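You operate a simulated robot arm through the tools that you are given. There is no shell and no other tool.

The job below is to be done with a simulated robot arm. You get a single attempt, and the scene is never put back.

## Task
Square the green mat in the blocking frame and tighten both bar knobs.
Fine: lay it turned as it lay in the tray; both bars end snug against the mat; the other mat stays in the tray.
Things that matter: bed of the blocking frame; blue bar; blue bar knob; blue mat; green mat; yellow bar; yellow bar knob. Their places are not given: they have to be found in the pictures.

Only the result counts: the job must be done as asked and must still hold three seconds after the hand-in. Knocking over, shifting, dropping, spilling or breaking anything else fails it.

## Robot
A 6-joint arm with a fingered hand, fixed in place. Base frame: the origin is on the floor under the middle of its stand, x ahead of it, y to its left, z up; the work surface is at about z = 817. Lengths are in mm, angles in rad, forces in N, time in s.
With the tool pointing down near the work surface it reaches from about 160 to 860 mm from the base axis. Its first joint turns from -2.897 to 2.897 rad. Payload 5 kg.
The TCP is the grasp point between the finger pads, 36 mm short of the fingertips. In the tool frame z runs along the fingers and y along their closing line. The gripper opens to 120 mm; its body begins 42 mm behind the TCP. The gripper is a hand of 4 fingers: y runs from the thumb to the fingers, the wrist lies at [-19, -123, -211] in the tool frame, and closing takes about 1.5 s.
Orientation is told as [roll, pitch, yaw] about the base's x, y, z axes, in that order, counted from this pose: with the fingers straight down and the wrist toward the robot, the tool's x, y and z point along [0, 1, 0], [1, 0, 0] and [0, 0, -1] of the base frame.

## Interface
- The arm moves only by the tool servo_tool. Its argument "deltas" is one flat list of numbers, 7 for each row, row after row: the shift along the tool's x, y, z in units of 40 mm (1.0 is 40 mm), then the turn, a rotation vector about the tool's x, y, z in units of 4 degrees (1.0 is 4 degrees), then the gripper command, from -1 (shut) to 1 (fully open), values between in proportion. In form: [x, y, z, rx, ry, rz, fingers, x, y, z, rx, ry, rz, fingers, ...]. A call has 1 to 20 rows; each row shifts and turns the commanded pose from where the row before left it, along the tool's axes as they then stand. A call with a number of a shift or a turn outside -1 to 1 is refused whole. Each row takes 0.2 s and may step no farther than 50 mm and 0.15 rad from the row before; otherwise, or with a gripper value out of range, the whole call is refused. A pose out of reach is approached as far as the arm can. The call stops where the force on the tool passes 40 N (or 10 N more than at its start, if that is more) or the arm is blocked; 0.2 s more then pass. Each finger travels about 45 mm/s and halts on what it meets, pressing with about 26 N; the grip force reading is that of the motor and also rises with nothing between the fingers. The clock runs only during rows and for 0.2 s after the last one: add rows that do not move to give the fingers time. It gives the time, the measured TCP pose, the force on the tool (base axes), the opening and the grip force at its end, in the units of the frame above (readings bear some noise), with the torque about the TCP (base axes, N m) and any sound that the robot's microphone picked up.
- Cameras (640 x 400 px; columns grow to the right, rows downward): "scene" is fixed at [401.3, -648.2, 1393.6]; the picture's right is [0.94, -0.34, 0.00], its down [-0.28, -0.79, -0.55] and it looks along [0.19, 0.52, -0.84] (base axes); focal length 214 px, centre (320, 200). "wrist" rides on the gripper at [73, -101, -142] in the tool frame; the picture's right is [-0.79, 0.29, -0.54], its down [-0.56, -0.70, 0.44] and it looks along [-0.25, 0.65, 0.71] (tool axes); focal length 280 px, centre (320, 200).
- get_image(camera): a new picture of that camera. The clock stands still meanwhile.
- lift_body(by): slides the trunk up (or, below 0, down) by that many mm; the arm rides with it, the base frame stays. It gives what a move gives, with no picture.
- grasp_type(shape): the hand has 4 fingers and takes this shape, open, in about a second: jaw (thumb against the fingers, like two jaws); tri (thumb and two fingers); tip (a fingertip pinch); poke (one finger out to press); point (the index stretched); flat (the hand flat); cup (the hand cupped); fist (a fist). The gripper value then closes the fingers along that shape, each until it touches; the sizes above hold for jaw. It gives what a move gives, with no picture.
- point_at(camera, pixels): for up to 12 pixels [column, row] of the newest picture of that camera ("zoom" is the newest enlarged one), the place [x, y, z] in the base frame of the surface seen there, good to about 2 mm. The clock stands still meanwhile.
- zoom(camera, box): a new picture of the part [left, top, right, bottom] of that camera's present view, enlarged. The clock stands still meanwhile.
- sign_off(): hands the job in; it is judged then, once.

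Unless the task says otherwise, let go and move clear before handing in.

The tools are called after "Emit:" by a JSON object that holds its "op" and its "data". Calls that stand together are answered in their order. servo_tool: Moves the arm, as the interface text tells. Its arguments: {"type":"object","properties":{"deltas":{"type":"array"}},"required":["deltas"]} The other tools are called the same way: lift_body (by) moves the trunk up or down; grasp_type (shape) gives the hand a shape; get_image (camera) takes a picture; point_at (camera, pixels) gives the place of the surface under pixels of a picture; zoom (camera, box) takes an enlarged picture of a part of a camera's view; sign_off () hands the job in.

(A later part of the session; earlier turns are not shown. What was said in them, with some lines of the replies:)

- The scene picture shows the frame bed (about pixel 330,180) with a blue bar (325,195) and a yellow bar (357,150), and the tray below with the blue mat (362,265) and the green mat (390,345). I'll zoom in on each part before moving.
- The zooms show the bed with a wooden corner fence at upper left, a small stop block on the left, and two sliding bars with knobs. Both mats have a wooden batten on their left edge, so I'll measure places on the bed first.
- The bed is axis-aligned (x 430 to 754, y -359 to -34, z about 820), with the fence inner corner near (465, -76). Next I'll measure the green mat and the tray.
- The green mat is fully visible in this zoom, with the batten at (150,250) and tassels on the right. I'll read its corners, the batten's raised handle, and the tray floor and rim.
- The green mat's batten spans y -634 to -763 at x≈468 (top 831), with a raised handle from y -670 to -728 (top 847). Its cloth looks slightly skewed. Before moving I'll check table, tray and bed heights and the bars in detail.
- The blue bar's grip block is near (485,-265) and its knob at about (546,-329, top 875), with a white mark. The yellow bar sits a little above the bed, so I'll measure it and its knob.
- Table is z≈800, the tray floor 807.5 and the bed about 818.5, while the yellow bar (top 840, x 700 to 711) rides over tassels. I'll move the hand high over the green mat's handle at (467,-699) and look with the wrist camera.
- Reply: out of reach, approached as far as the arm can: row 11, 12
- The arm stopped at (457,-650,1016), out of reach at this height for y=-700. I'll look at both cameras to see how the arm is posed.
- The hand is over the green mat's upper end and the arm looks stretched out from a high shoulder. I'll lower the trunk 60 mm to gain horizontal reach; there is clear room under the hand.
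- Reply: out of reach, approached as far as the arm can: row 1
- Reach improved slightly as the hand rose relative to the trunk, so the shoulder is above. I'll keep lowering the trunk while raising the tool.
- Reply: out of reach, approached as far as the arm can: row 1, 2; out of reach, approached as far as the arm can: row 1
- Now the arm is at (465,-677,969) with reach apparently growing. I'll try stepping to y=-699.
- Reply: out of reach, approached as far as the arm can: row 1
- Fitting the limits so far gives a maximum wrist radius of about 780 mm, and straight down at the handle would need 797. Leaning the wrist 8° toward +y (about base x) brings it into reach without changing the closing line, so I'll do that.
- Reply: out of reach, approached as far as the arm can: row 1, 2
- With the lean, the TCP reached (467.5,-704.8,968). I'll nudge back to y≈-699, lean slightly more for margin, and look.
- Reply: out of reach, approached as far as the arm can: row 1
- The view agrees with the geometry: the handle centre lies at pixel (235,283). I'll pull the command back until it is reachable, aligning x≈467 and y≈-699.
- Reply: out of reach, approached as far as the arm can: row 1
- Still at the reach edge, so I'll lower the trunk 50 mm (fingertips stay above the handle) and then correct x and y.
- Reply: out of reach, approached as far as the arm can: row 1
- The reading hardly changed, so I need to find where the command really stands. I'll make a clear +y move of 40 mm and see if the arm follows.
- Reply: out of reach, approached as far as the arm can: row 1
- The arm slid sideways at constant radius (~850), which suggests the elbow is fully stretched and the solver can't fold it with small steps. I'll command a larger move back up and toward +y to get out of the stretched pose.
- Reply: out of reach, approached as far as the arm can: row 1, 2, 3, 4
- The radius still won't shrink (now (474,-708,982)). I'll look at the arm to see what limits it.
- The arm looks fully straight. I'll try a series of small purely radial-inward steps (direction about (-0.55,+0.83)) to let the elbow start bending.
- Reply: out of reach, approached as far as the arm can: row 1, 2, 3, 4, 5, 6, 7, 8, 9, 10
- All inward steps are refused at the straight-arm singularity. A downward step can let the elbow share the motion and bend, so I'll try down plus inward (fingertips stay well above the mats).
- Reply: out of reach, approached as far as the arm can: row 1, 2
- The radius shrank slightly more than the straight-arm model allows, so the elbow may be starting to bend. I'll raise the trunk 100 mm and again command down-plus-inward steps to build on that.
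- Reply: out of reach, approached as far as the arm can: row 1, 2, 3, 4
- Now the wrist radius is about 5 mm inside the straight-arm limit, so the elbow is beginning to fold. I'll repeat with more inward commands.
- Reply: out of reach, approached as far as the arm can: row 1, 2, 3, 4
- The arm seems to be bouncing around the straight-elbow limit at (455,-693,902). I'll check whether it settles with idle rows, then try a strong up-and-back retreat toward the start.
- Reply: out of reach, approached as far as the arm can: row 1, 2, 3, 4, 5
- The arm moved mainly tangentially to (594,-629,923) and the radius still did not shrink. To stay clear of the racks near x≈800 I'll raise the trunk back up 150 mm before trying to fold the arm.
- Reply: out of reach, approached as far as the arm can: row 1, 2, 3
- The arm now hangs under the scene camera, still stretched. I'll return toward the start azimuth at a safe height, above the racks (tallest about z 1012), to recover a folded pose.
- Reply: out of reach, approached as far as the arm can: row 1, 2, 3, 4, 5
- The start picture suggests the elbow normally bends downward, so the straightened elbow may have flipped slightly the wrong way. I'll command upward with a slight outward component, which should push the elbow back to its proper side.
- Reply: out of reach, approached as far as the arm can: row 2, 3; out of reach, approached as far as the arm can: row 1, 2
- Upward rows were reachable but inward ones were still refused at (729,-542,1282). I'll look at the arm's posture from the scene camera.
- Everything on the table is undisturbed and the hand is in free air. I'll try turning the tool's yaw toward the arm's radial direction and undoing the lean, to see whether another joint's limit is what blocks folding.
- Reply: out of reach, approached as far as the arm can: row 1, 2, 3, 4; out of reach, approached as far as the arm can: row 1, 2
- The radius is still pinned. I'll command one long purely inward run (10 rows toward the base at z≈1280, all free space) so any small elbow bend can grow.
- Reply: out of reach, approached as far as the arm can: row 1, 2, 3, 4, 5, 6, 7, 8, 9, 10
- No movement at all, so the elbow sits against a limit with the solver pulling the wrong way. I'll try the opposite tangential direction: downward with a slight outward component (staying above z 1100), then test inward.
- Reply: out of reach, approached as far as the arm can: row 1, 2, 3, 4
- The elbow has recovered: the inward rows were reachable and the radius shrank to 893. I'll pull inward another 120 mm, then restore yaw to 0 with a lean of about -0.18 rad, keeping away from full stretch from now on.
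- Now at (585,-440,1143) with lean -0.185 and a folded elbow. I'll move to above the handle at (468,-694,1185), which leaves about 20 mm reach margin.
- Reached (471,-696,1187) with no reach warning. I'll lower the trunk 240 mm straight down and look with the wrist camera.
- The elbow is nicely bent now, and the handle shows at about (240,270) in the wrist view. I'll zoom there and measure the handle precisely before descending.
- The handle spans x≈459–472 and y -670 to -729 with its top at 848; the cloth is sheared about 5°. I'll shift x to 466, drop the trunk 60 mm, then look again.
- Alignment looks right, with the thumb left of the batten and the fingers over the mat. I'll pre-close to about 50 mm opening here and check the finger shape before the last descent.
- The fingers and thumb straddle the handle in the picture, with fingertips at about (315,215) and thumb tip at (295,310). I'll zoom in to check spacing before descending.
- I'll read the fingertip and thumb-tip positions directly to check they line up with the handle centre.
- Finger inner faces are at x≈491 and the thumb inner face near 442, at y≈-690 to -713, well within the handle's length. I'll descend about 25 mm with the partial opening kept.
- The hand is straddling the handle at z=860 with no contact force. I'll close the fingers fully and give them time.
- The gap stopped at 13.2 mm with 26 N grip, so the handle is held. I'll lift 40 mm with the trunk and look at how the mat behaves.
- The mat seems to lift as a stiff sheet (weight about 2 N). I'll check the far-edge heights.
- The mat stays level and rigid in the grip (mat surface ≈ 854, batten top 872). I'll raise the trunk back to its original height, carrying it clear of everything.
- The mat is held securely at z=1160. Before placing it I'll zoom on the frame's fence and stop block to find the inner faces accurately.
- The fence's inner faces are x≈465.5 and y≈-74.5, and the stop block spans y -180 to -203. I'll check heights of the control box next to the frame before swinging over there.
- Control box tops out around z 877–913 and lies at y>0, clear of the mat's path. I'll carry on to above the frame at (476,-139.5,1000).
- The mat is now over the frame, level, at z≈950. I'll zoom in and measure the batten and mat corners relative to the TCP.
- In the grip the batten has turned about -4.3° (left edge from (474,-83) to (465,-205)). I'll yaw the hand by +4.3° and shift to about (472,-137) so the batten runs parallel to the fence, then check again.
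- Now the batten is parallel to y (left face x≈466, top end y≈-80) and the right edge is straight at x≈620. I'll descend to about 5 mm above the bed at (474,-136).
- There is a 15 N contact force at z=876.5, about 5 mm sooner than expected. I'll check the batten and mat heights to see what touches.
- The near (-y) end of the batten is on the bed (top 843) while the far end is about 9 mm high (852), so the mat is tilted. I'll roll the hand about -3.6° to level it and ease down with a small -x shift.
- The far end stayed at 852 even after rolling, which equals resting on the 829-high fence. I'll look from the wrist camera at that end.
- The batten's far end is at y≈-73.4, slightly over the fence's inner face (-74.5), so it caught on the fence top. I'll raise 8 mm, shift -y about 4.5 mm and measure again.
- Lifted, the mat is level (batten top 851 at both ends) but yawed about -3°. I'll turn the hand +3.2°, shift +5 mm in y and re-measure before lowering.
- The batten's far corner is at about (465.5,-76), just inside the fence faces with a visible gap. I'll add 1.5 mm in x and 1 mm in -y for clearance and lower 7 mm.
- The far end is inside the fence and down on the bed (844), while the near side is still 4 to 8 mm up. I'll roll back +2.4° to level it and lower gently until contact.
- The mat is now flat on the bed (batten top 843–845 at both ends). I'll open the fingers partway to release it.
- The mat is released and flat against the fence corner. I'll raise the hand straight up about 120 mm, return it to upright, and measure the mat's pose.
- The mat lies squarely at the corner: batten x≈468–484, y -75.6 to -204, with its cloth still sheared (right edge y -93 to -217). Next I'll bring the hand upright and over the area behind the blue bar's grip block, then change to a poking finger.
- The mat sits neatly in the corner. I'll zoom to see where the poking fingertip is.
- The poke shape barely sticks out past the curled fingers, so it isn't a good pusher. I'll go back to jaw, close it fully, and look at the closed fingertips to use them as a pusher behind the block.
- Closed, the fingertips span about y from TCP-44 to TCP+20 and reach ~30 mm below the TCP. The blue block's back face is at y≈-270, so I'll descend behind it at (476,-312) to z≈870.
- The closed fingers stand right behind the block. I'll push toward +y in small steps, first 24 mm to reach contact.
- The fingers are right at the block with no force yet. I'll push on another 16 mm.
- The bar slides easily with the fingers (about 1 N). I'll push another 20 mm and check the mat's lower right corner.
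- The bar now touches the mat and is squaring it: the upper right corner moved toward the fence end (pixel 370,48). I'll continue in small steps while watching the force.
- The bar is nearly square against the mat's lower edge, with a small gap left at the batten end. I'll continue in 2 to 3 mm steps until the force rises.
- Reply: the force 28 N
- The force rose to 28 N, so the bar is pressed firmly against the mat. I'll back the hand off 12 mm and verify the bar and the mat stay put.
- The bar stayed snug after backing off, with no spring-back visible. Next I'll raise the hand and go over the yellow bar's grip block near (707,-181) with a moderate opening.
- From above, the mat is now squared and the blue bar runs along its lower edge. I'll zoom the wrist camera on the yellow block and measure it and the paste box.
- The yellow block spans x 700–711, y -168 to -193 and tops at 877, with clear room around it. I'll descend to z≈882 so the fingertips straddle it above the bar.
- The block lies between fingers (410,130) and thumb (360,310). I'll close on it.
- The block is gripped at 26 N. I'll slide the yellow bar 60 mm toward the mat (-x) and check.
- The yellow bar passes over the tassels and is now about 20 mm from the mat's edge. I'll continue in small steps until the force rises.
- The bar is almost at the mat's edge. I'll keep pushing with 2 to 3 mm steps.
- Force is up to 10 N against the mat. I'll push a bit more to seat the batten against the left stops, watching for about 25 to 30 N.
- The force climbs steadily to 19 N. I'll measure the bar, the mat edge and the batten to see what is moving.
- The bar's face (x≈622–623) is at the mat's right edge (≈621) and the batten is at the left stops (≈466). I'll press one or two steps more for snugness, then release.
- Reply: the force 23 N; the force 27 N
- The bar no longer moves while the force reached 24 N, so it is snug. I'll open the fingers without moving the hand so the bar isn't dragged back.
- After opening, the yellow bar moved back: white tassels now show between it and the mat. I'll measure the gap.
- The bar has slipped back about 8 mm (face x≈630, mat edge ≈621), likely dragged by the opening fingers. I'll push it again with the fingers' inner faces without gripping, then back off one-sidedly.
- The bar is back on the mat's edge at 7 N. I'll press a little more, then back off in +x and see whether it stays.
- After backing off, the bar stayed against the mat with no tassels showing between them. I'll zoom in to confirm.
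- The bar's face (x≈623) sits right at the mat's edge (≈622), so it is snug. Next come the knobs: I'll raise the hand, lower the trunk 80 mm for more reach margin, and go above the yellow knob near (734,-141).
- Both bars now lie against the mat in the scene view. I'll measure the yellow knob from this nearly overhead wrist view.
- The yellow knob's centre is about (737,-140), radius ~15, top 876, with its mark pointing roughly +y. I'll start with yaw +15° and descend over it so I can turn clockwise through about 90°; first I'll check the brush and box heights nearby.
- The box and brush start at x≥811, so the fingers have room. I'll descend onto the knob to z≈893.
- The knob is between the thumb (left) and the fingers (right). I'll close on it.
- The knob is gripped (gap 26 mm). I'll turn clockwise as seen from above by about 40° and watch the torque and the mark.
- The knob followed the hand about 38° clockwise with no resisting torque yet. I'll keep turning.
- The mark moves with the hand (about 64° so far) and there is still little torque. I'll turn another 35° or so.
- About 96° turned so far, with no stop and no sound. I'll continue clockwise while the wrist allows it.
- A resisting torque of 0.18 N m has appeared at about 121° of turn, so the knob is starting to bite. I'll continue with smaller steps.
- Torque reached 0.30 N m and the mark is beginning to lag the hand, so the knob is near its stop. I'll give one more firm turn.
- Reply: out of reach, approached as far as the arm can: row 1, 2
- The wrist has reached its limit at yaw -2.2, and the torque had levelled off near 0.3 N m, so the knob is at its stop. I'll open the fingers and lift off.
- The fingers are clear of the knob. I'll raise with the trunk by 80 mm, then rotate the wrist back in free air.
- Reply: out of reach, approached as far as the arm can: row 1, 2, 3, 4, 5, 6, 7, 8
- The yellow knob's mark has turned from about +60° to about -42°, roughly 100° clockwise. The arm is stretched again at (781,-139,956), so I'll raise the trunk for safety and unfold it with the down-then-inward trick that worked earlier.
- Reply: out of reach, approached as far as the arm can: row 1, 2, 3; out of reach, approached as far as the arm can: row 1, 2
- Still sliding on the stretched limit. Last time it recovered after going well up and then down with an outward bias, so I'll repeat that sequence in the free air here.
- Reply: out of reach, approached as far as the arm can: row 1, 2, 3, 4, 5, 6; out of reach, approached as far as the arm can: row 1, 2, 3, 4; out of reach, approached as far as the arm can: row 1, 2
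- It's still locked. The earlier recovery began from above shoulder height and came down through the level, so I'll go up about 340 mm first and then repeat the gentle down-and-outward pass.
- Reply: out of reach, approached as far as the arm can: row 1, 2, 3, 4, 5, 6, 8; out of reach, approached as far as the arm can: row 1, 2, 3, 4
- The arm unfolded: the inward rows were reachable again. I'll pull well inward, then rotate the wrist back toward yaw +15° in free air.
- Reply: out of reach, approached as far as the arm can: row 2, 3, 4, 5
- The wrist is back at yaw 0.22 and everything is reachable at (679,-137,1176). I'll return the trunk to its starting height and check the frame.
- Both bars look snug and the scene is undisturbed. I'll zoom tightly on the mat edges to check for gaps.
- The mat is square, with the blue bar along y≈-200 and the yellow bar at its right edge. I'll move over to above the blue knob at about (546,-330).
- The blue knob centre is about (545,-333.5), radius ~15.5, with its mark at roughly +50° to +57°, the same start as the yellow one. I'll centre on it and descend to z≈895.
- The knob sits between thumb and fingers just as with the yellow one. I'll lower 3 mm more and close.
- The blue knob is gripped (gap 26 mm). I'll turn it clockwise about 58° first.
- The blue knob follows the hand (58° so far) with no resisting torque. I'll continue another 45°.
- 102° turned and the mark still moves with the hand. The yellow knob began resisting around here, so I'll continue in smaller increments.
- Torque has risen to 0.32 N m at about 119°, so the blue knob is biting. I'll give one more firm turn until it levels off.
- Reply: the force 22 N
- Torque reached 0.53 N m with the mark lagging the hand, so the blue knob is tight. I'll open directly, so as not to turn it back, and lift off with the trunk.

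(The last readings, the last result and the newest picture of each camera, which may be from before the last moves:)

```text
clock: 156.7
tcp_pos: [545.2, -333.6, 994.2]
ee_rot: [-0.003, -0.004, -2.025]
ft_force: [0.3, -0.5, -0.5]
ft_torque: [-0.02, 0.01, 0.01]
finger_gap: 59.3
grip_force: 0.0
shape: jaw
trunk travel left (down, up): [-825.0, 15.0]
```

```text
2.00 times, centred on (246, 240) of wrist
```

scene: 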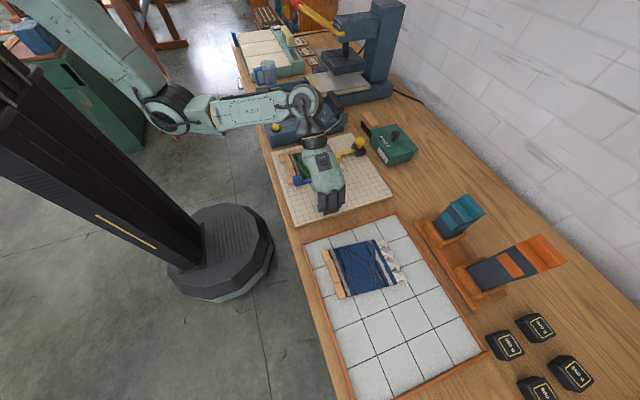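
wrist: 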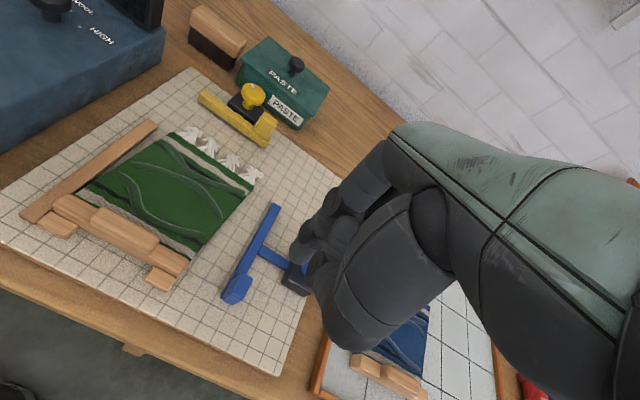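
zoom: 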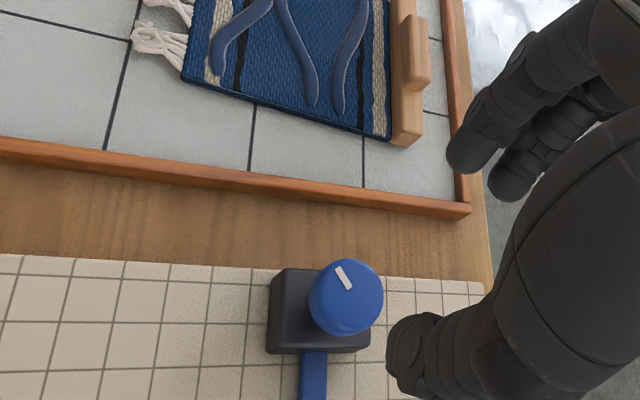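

The hand is clear above the blue knob. I'll measure the mark's direction to compare with the yellow one.

Emit:
{"op": "point_at", "data": {"camera": "zoom", "pixels": [[338, 267], [350, 290], [312, 290], [381, 295], [348, 262], [340, 328]]}}

Emit:
{"op": "servo_tool", "data": {"deltas": [0, 0, 0, 0, 0, -1, 0, 0, 0, 0, 0, 0, -1, 0, 0, 0, 0, 0, 0, -1, 0, 0, 0, 0, 0, 0, -1, 0, 0, 0, 0, 0, 0, -1, 0, 0, 0, 0, 0, 0, -1, 0, 0, 0, 0, 0, 0, -1, 0, 0, 0, 0, 0, 0, -1, 0, 0, 0, 0, 0, 0, -1, 0, 0, 0, 0, 0, 0, -1, 0, 0, 0, 0, 0, 0, -1, 0, 0, 0, 0, 0, 0, -1, 0, 0, 0, 0, 0, 0, -1, 0, 0, 0, 0, 0, 0, -1, 0, 0, 0, 0, 0, 0, -1, 0, 0, 0, 0, 0, 0, -1, 0, 0, 0, 0, 0, 0, -1, 0, 0, 0, 0, 0, 0, -1, 0, 0, 0, 0, 0, 0, -1, 0]}}

Emit:
{"op": "servo_tool", "data": {"deltas": [0, 0, 0, 0, 0, -1, 0, 0, 0, 0, 0, 0, -1, 0, 0, 0, 0, 0, 0, -1, 0, 0, 0, 0, 0, 0, -1, 0, 0, 0, 0, 0, 0, -1, 0, 0, 0, 0, 0, 0, -1, 0, 0, 0, 0, 0, 0, -1, 0, 0, 0, 0, 0, 0, -1, 0, 0, 0, 0, 0, 0, -1, 0, 0, 0, 0, 0, 0, -1, 0, 0, 0, 0, 0, 0, -1, 0, 0, 0, 0, 0, 0, -1, 0, 0, 0, 0, 0, 0, 0, 0]}}

Emit:
{"op": "get_image", "data": {"camera": "scene"}}

```text
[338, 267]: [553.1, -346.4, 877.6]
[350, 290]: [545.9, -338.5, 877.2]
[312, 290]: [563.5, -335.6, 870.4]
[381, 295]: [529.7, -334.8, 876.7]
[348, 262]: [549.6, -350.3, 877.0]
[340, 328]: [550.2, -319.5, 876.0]
```

```text
clock: 160.7
tcp_pos: [545.2, -332.6, 993.6]
ee_rot: [-0.005, 0.0, -0.695]
ft_force: [-0.4, 0.2, 0.4]
ft_torque: [0.0, 0.01, -0.04]
finger_gap: 59.4
grip_force: 0.0
shape: jaw
trunk travel left (down, up): [-825.0, 15.0]
```

```text
clock: 163.5
tcp_pos: [545.6, -332.4, 995.4]
ee_rot: [-0.002, 0.004, 0.139]
ft_force: [0.1, 0.0, -0.4]
ft_torque: [0.0, 0.01, -0.03]
finger_gap: 59.5
grip_force: 0.1
shape: jaw
trunk travel left (down, up): [-825.0, 15.0]
```

```text
taken
```

scene: 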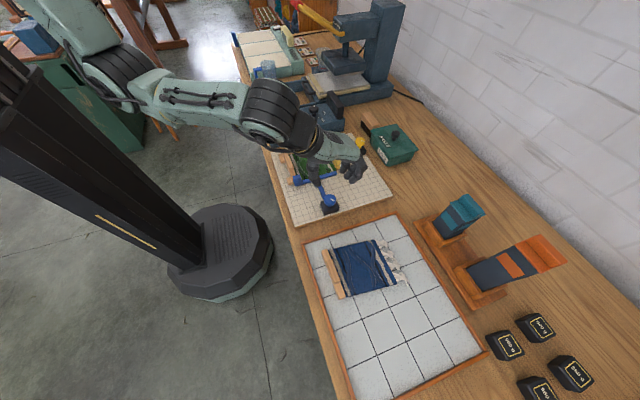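

The blue mark ended at about -48°, about 100° of turn, matching the yellow knob's -42°. I'll move the hand away so the scene camera can view the whole frame.

Emit:
{"op": "servo_tool", "data": {"deltas": [0, 0, -0.9, 0, 0, 0, 0, 0, 0, -0.9, 0, 0, 0, 0, 0.711, 0.366, -0.25, 0, 0, 0, 0, 0.711, 0.366, -0.25, 0, 0, 0, 0, 0.711, 0.366, -0.25, 0, 0, 0, 0, 0.711, 0.366, -0.25, 0, 0, 0, 0, 0.711, 0.366, -0.25, 0, 0, 0, 0, 0.711, 0.366, -0.25, 0, 0, 0, 0, 0.711, 0.366, -0.25, 0, 0, 0, 0, 0.711, 0.366, -0.25, 0, 0, 0, 0, 0, 0, 0, 0, 0, 0, 0]}}

Emit:
{"op": "get_image", "data": {"camera": "scene"}}

Emit:
{"op": "zoom", "data": {"camera": "scene", "box": [265, 130, 393, 220]}}

```text
clock: 165.9
tcp_pos: [630.1, -91.2, 1146.9]
ee_rot: [-0.002, 0.004, 0.141]
ft_force: [-0.7, 0.0, -0.4]
ft_torque: [-0.01, 0.01, 0.02]
finger_gap: 59.8
grip_force: 0.0
shape: jaw
trunk travel left (down, up): [-825.0, 15.0]
```

```text
taken
```

scene: 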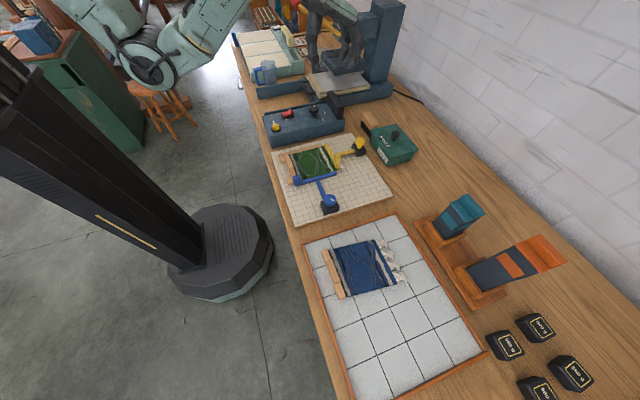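

```text
4.44 times, centred on (329, 175) of scene
```

zoom: 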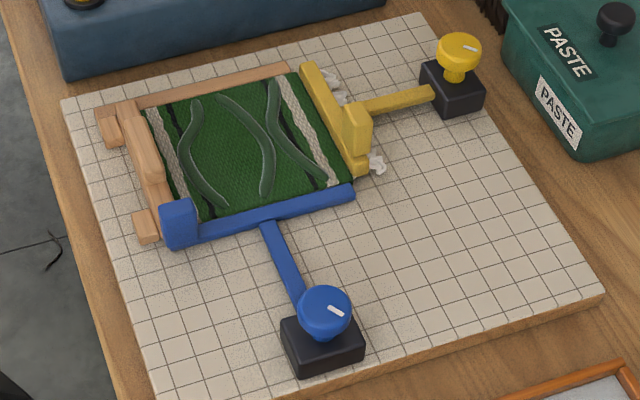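

The frame is in full view. I'll zoom on each knob to compare their marks.

Emit:
{"op": "zoom", "data": {"camera": "scene", "box": [340, 130, 380, 160]}}

Emit:
{"op": "zoom", "data": {"camera": "scene", "box": [310, 187, 350, 217]}}

Emit:
{"op": "zoom", "data": {"camera": "scene", "box": [322, 138, 362, 178]}}

```text
13.33 times, centred on (360, 145) of scene
```

zoom: 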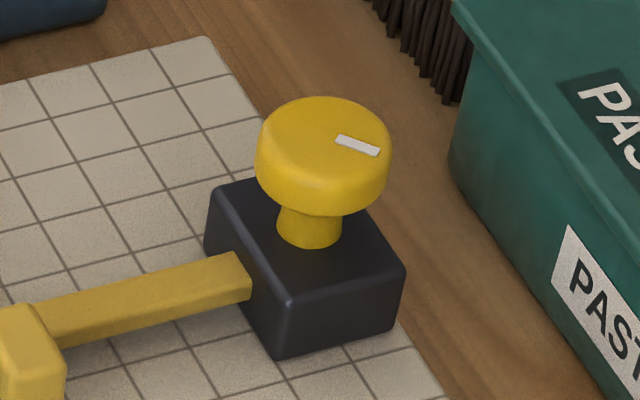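

```text
13.33 times, centred on (330, 202) of scene
```

zoom: 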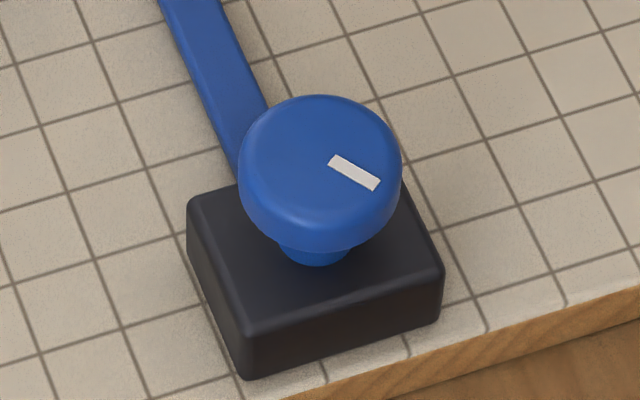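

```text
10.00 times, centred on (342, 158) of scene
```

zoom: 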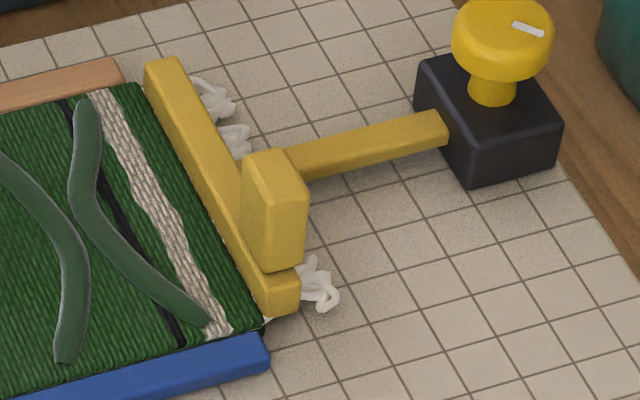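

Emit:
{"op": "zoom", "data": {"camera": "scene", "box": [350, 132, 374, 150]}}

Emit:
{"op": "point_at", "data": {"camera": "zoom", "pixels": [[300, 165], [360, 188], [330, 175], [160, 190], [400, 200], [270, 110], [260, 270]]}}

Emit:
{"op": "zoom", "data": {"camera": "scene", "box": [318, 190, 342, 208]}}

```text
16.00 times, centred on (362, 141) of scene
```

zoom: 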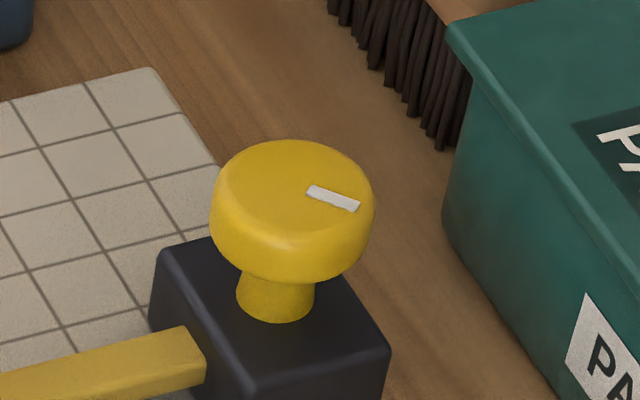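

```text
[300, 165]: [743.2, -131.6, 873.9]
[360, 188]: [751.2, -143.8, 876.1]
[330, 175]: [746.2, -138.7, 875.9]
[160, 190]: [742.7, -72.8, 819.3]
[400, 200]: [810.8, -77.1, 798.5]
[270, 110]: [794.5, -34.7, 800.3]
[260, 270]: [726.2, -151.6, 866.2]
```

```text
16.00 times, centred on (330, 199) of scene
```

zoom: 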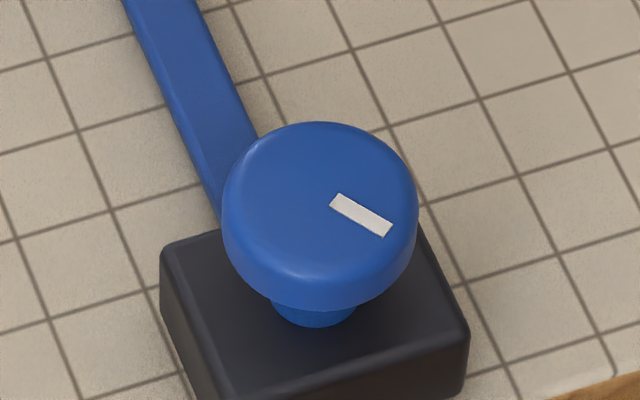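

Emit:
{"op": "point_at", "data": {"camera": "zoom", "pixels": [[335, 202], [388, 228], [362, 215], [228, 205], [415, 205], [320, 125], [320, 215]]}}

Emit:
{"op": "zoom", "data": {"camera": "scene", "box": [350, 132, 374, 150]}}

Emit:
{"op": "point_at", "data": {"camera": "zoom", "pixels": [[311, 190], [356, 205], [333, 198], [216, 195], [372, 195], [292, 143], [290, 200]]}}

```text
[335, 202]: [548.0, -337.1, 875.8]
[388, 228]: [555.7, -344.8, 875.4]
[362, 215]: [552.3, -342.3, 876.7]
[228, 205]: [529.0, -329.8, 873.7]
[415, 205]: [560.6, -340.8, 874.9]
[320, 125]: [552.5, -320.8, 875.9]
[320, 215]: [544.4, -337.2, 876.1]
```

```text
16.00 times, centred on (362, 141) of scene
```

zoom: 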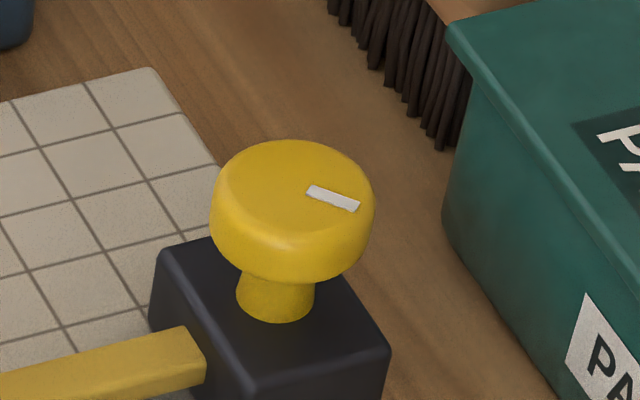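

```text
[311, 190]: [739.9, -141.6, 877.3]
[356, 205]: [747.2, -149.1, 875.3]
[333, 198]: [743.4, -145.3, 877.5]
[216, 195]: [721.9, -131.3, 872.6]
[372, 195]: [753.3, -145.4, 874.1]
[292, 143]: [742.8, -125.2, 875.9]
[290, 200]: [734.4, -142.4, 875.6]
```

Both marks now point to -45°, so both knobs sit at the same end stop. As a last check I'll look at the mat's fit from the wrist camera and re-measure the edges.

Emit:
{"op": "get_image", "data": {"camera": "wrist"}}

Emit:
{"op": "zoom", "data": {"camera": "scene", "box": [276, 140, 356, 190]}}

Emit:
{"op": "point_at", "data": {"camera": "zoom", "pixels": [[70, 112], [130, 112], [200, 95], [330, 68], [440, 55], [545, 235], [250, 305], [400, 275], [100, 130], [150, 330], [455, 70], [530, 225]]}}

```text
taken
```

wrist: 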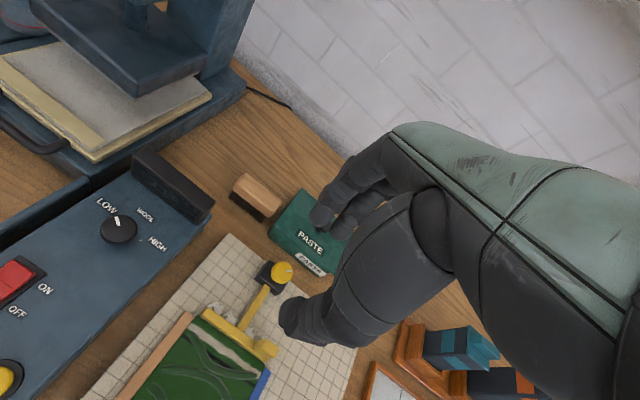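

```text
8.00 times, centred on (316, 165) of scene
```

zoom: 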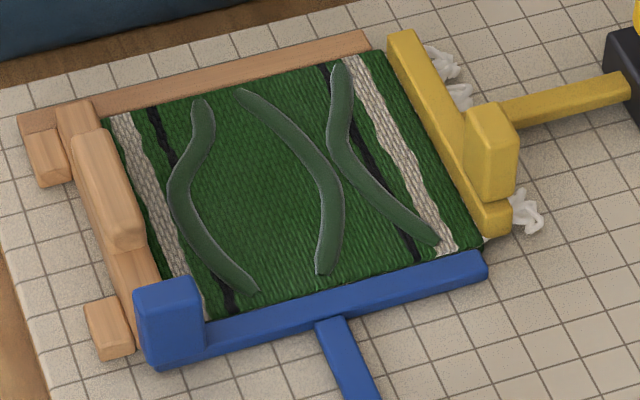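

```text
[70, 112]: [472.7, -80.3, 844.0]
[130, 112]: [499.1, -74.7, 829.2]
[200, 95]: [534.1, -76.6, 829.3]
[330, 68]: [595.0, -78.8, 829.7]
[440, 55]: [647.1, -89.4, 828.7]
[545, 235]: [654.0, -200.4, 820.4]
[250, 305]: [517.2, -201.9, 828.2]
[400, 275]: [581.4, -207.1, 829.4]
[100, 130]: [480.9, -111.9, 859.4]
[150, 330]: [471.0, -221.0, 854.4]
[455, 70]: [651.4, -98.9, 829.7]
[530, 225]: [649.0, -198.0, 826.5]
```

The mat is square: its top edge runs along the fence at y≈-75 to -78 and its bottom edge along the blue bar at about -202. The yellow bar is at its right edge, both knobs are at their stops, and the blue mat is still in the tray. The hand is empty and clear, so I'll hand in.

Emit:
{"op": "sign_off", "data": {}}

```text
The job is handed in.
```

The green mat is squared in the blocking frame, turned as it lay in the tray, and both bar knobs are tightened. I've handed the job in but haven't seen the judged result.

- **Mat:** it sits in the fence corner with its batten against the left stops. Its sheared cloth is now straight, with the top edge along the fence and the bottom edge along the blue bar.
- **Bars:** the blue bar was pushed in until it met about 28 N. The yellow bar slipped back about 8 mm when I first let go. I pushed it in again to about 10 N; this time it stayed, and its face measured about 1 mm from the mat's edge.
- **Knobs:** each turned about 100° clockwise until it resisted. Both white marks now point the same way. The fingers slipped on the yellow knob at about 0.3 N m; the blue one took about 0.5 N m. I did not nudge the bars afterwards to test the clamps.
- **Everything else:** the blue mat is still in the tray, and nothing else looked moved in the last pictures. The hand is empty and clear of the frame.
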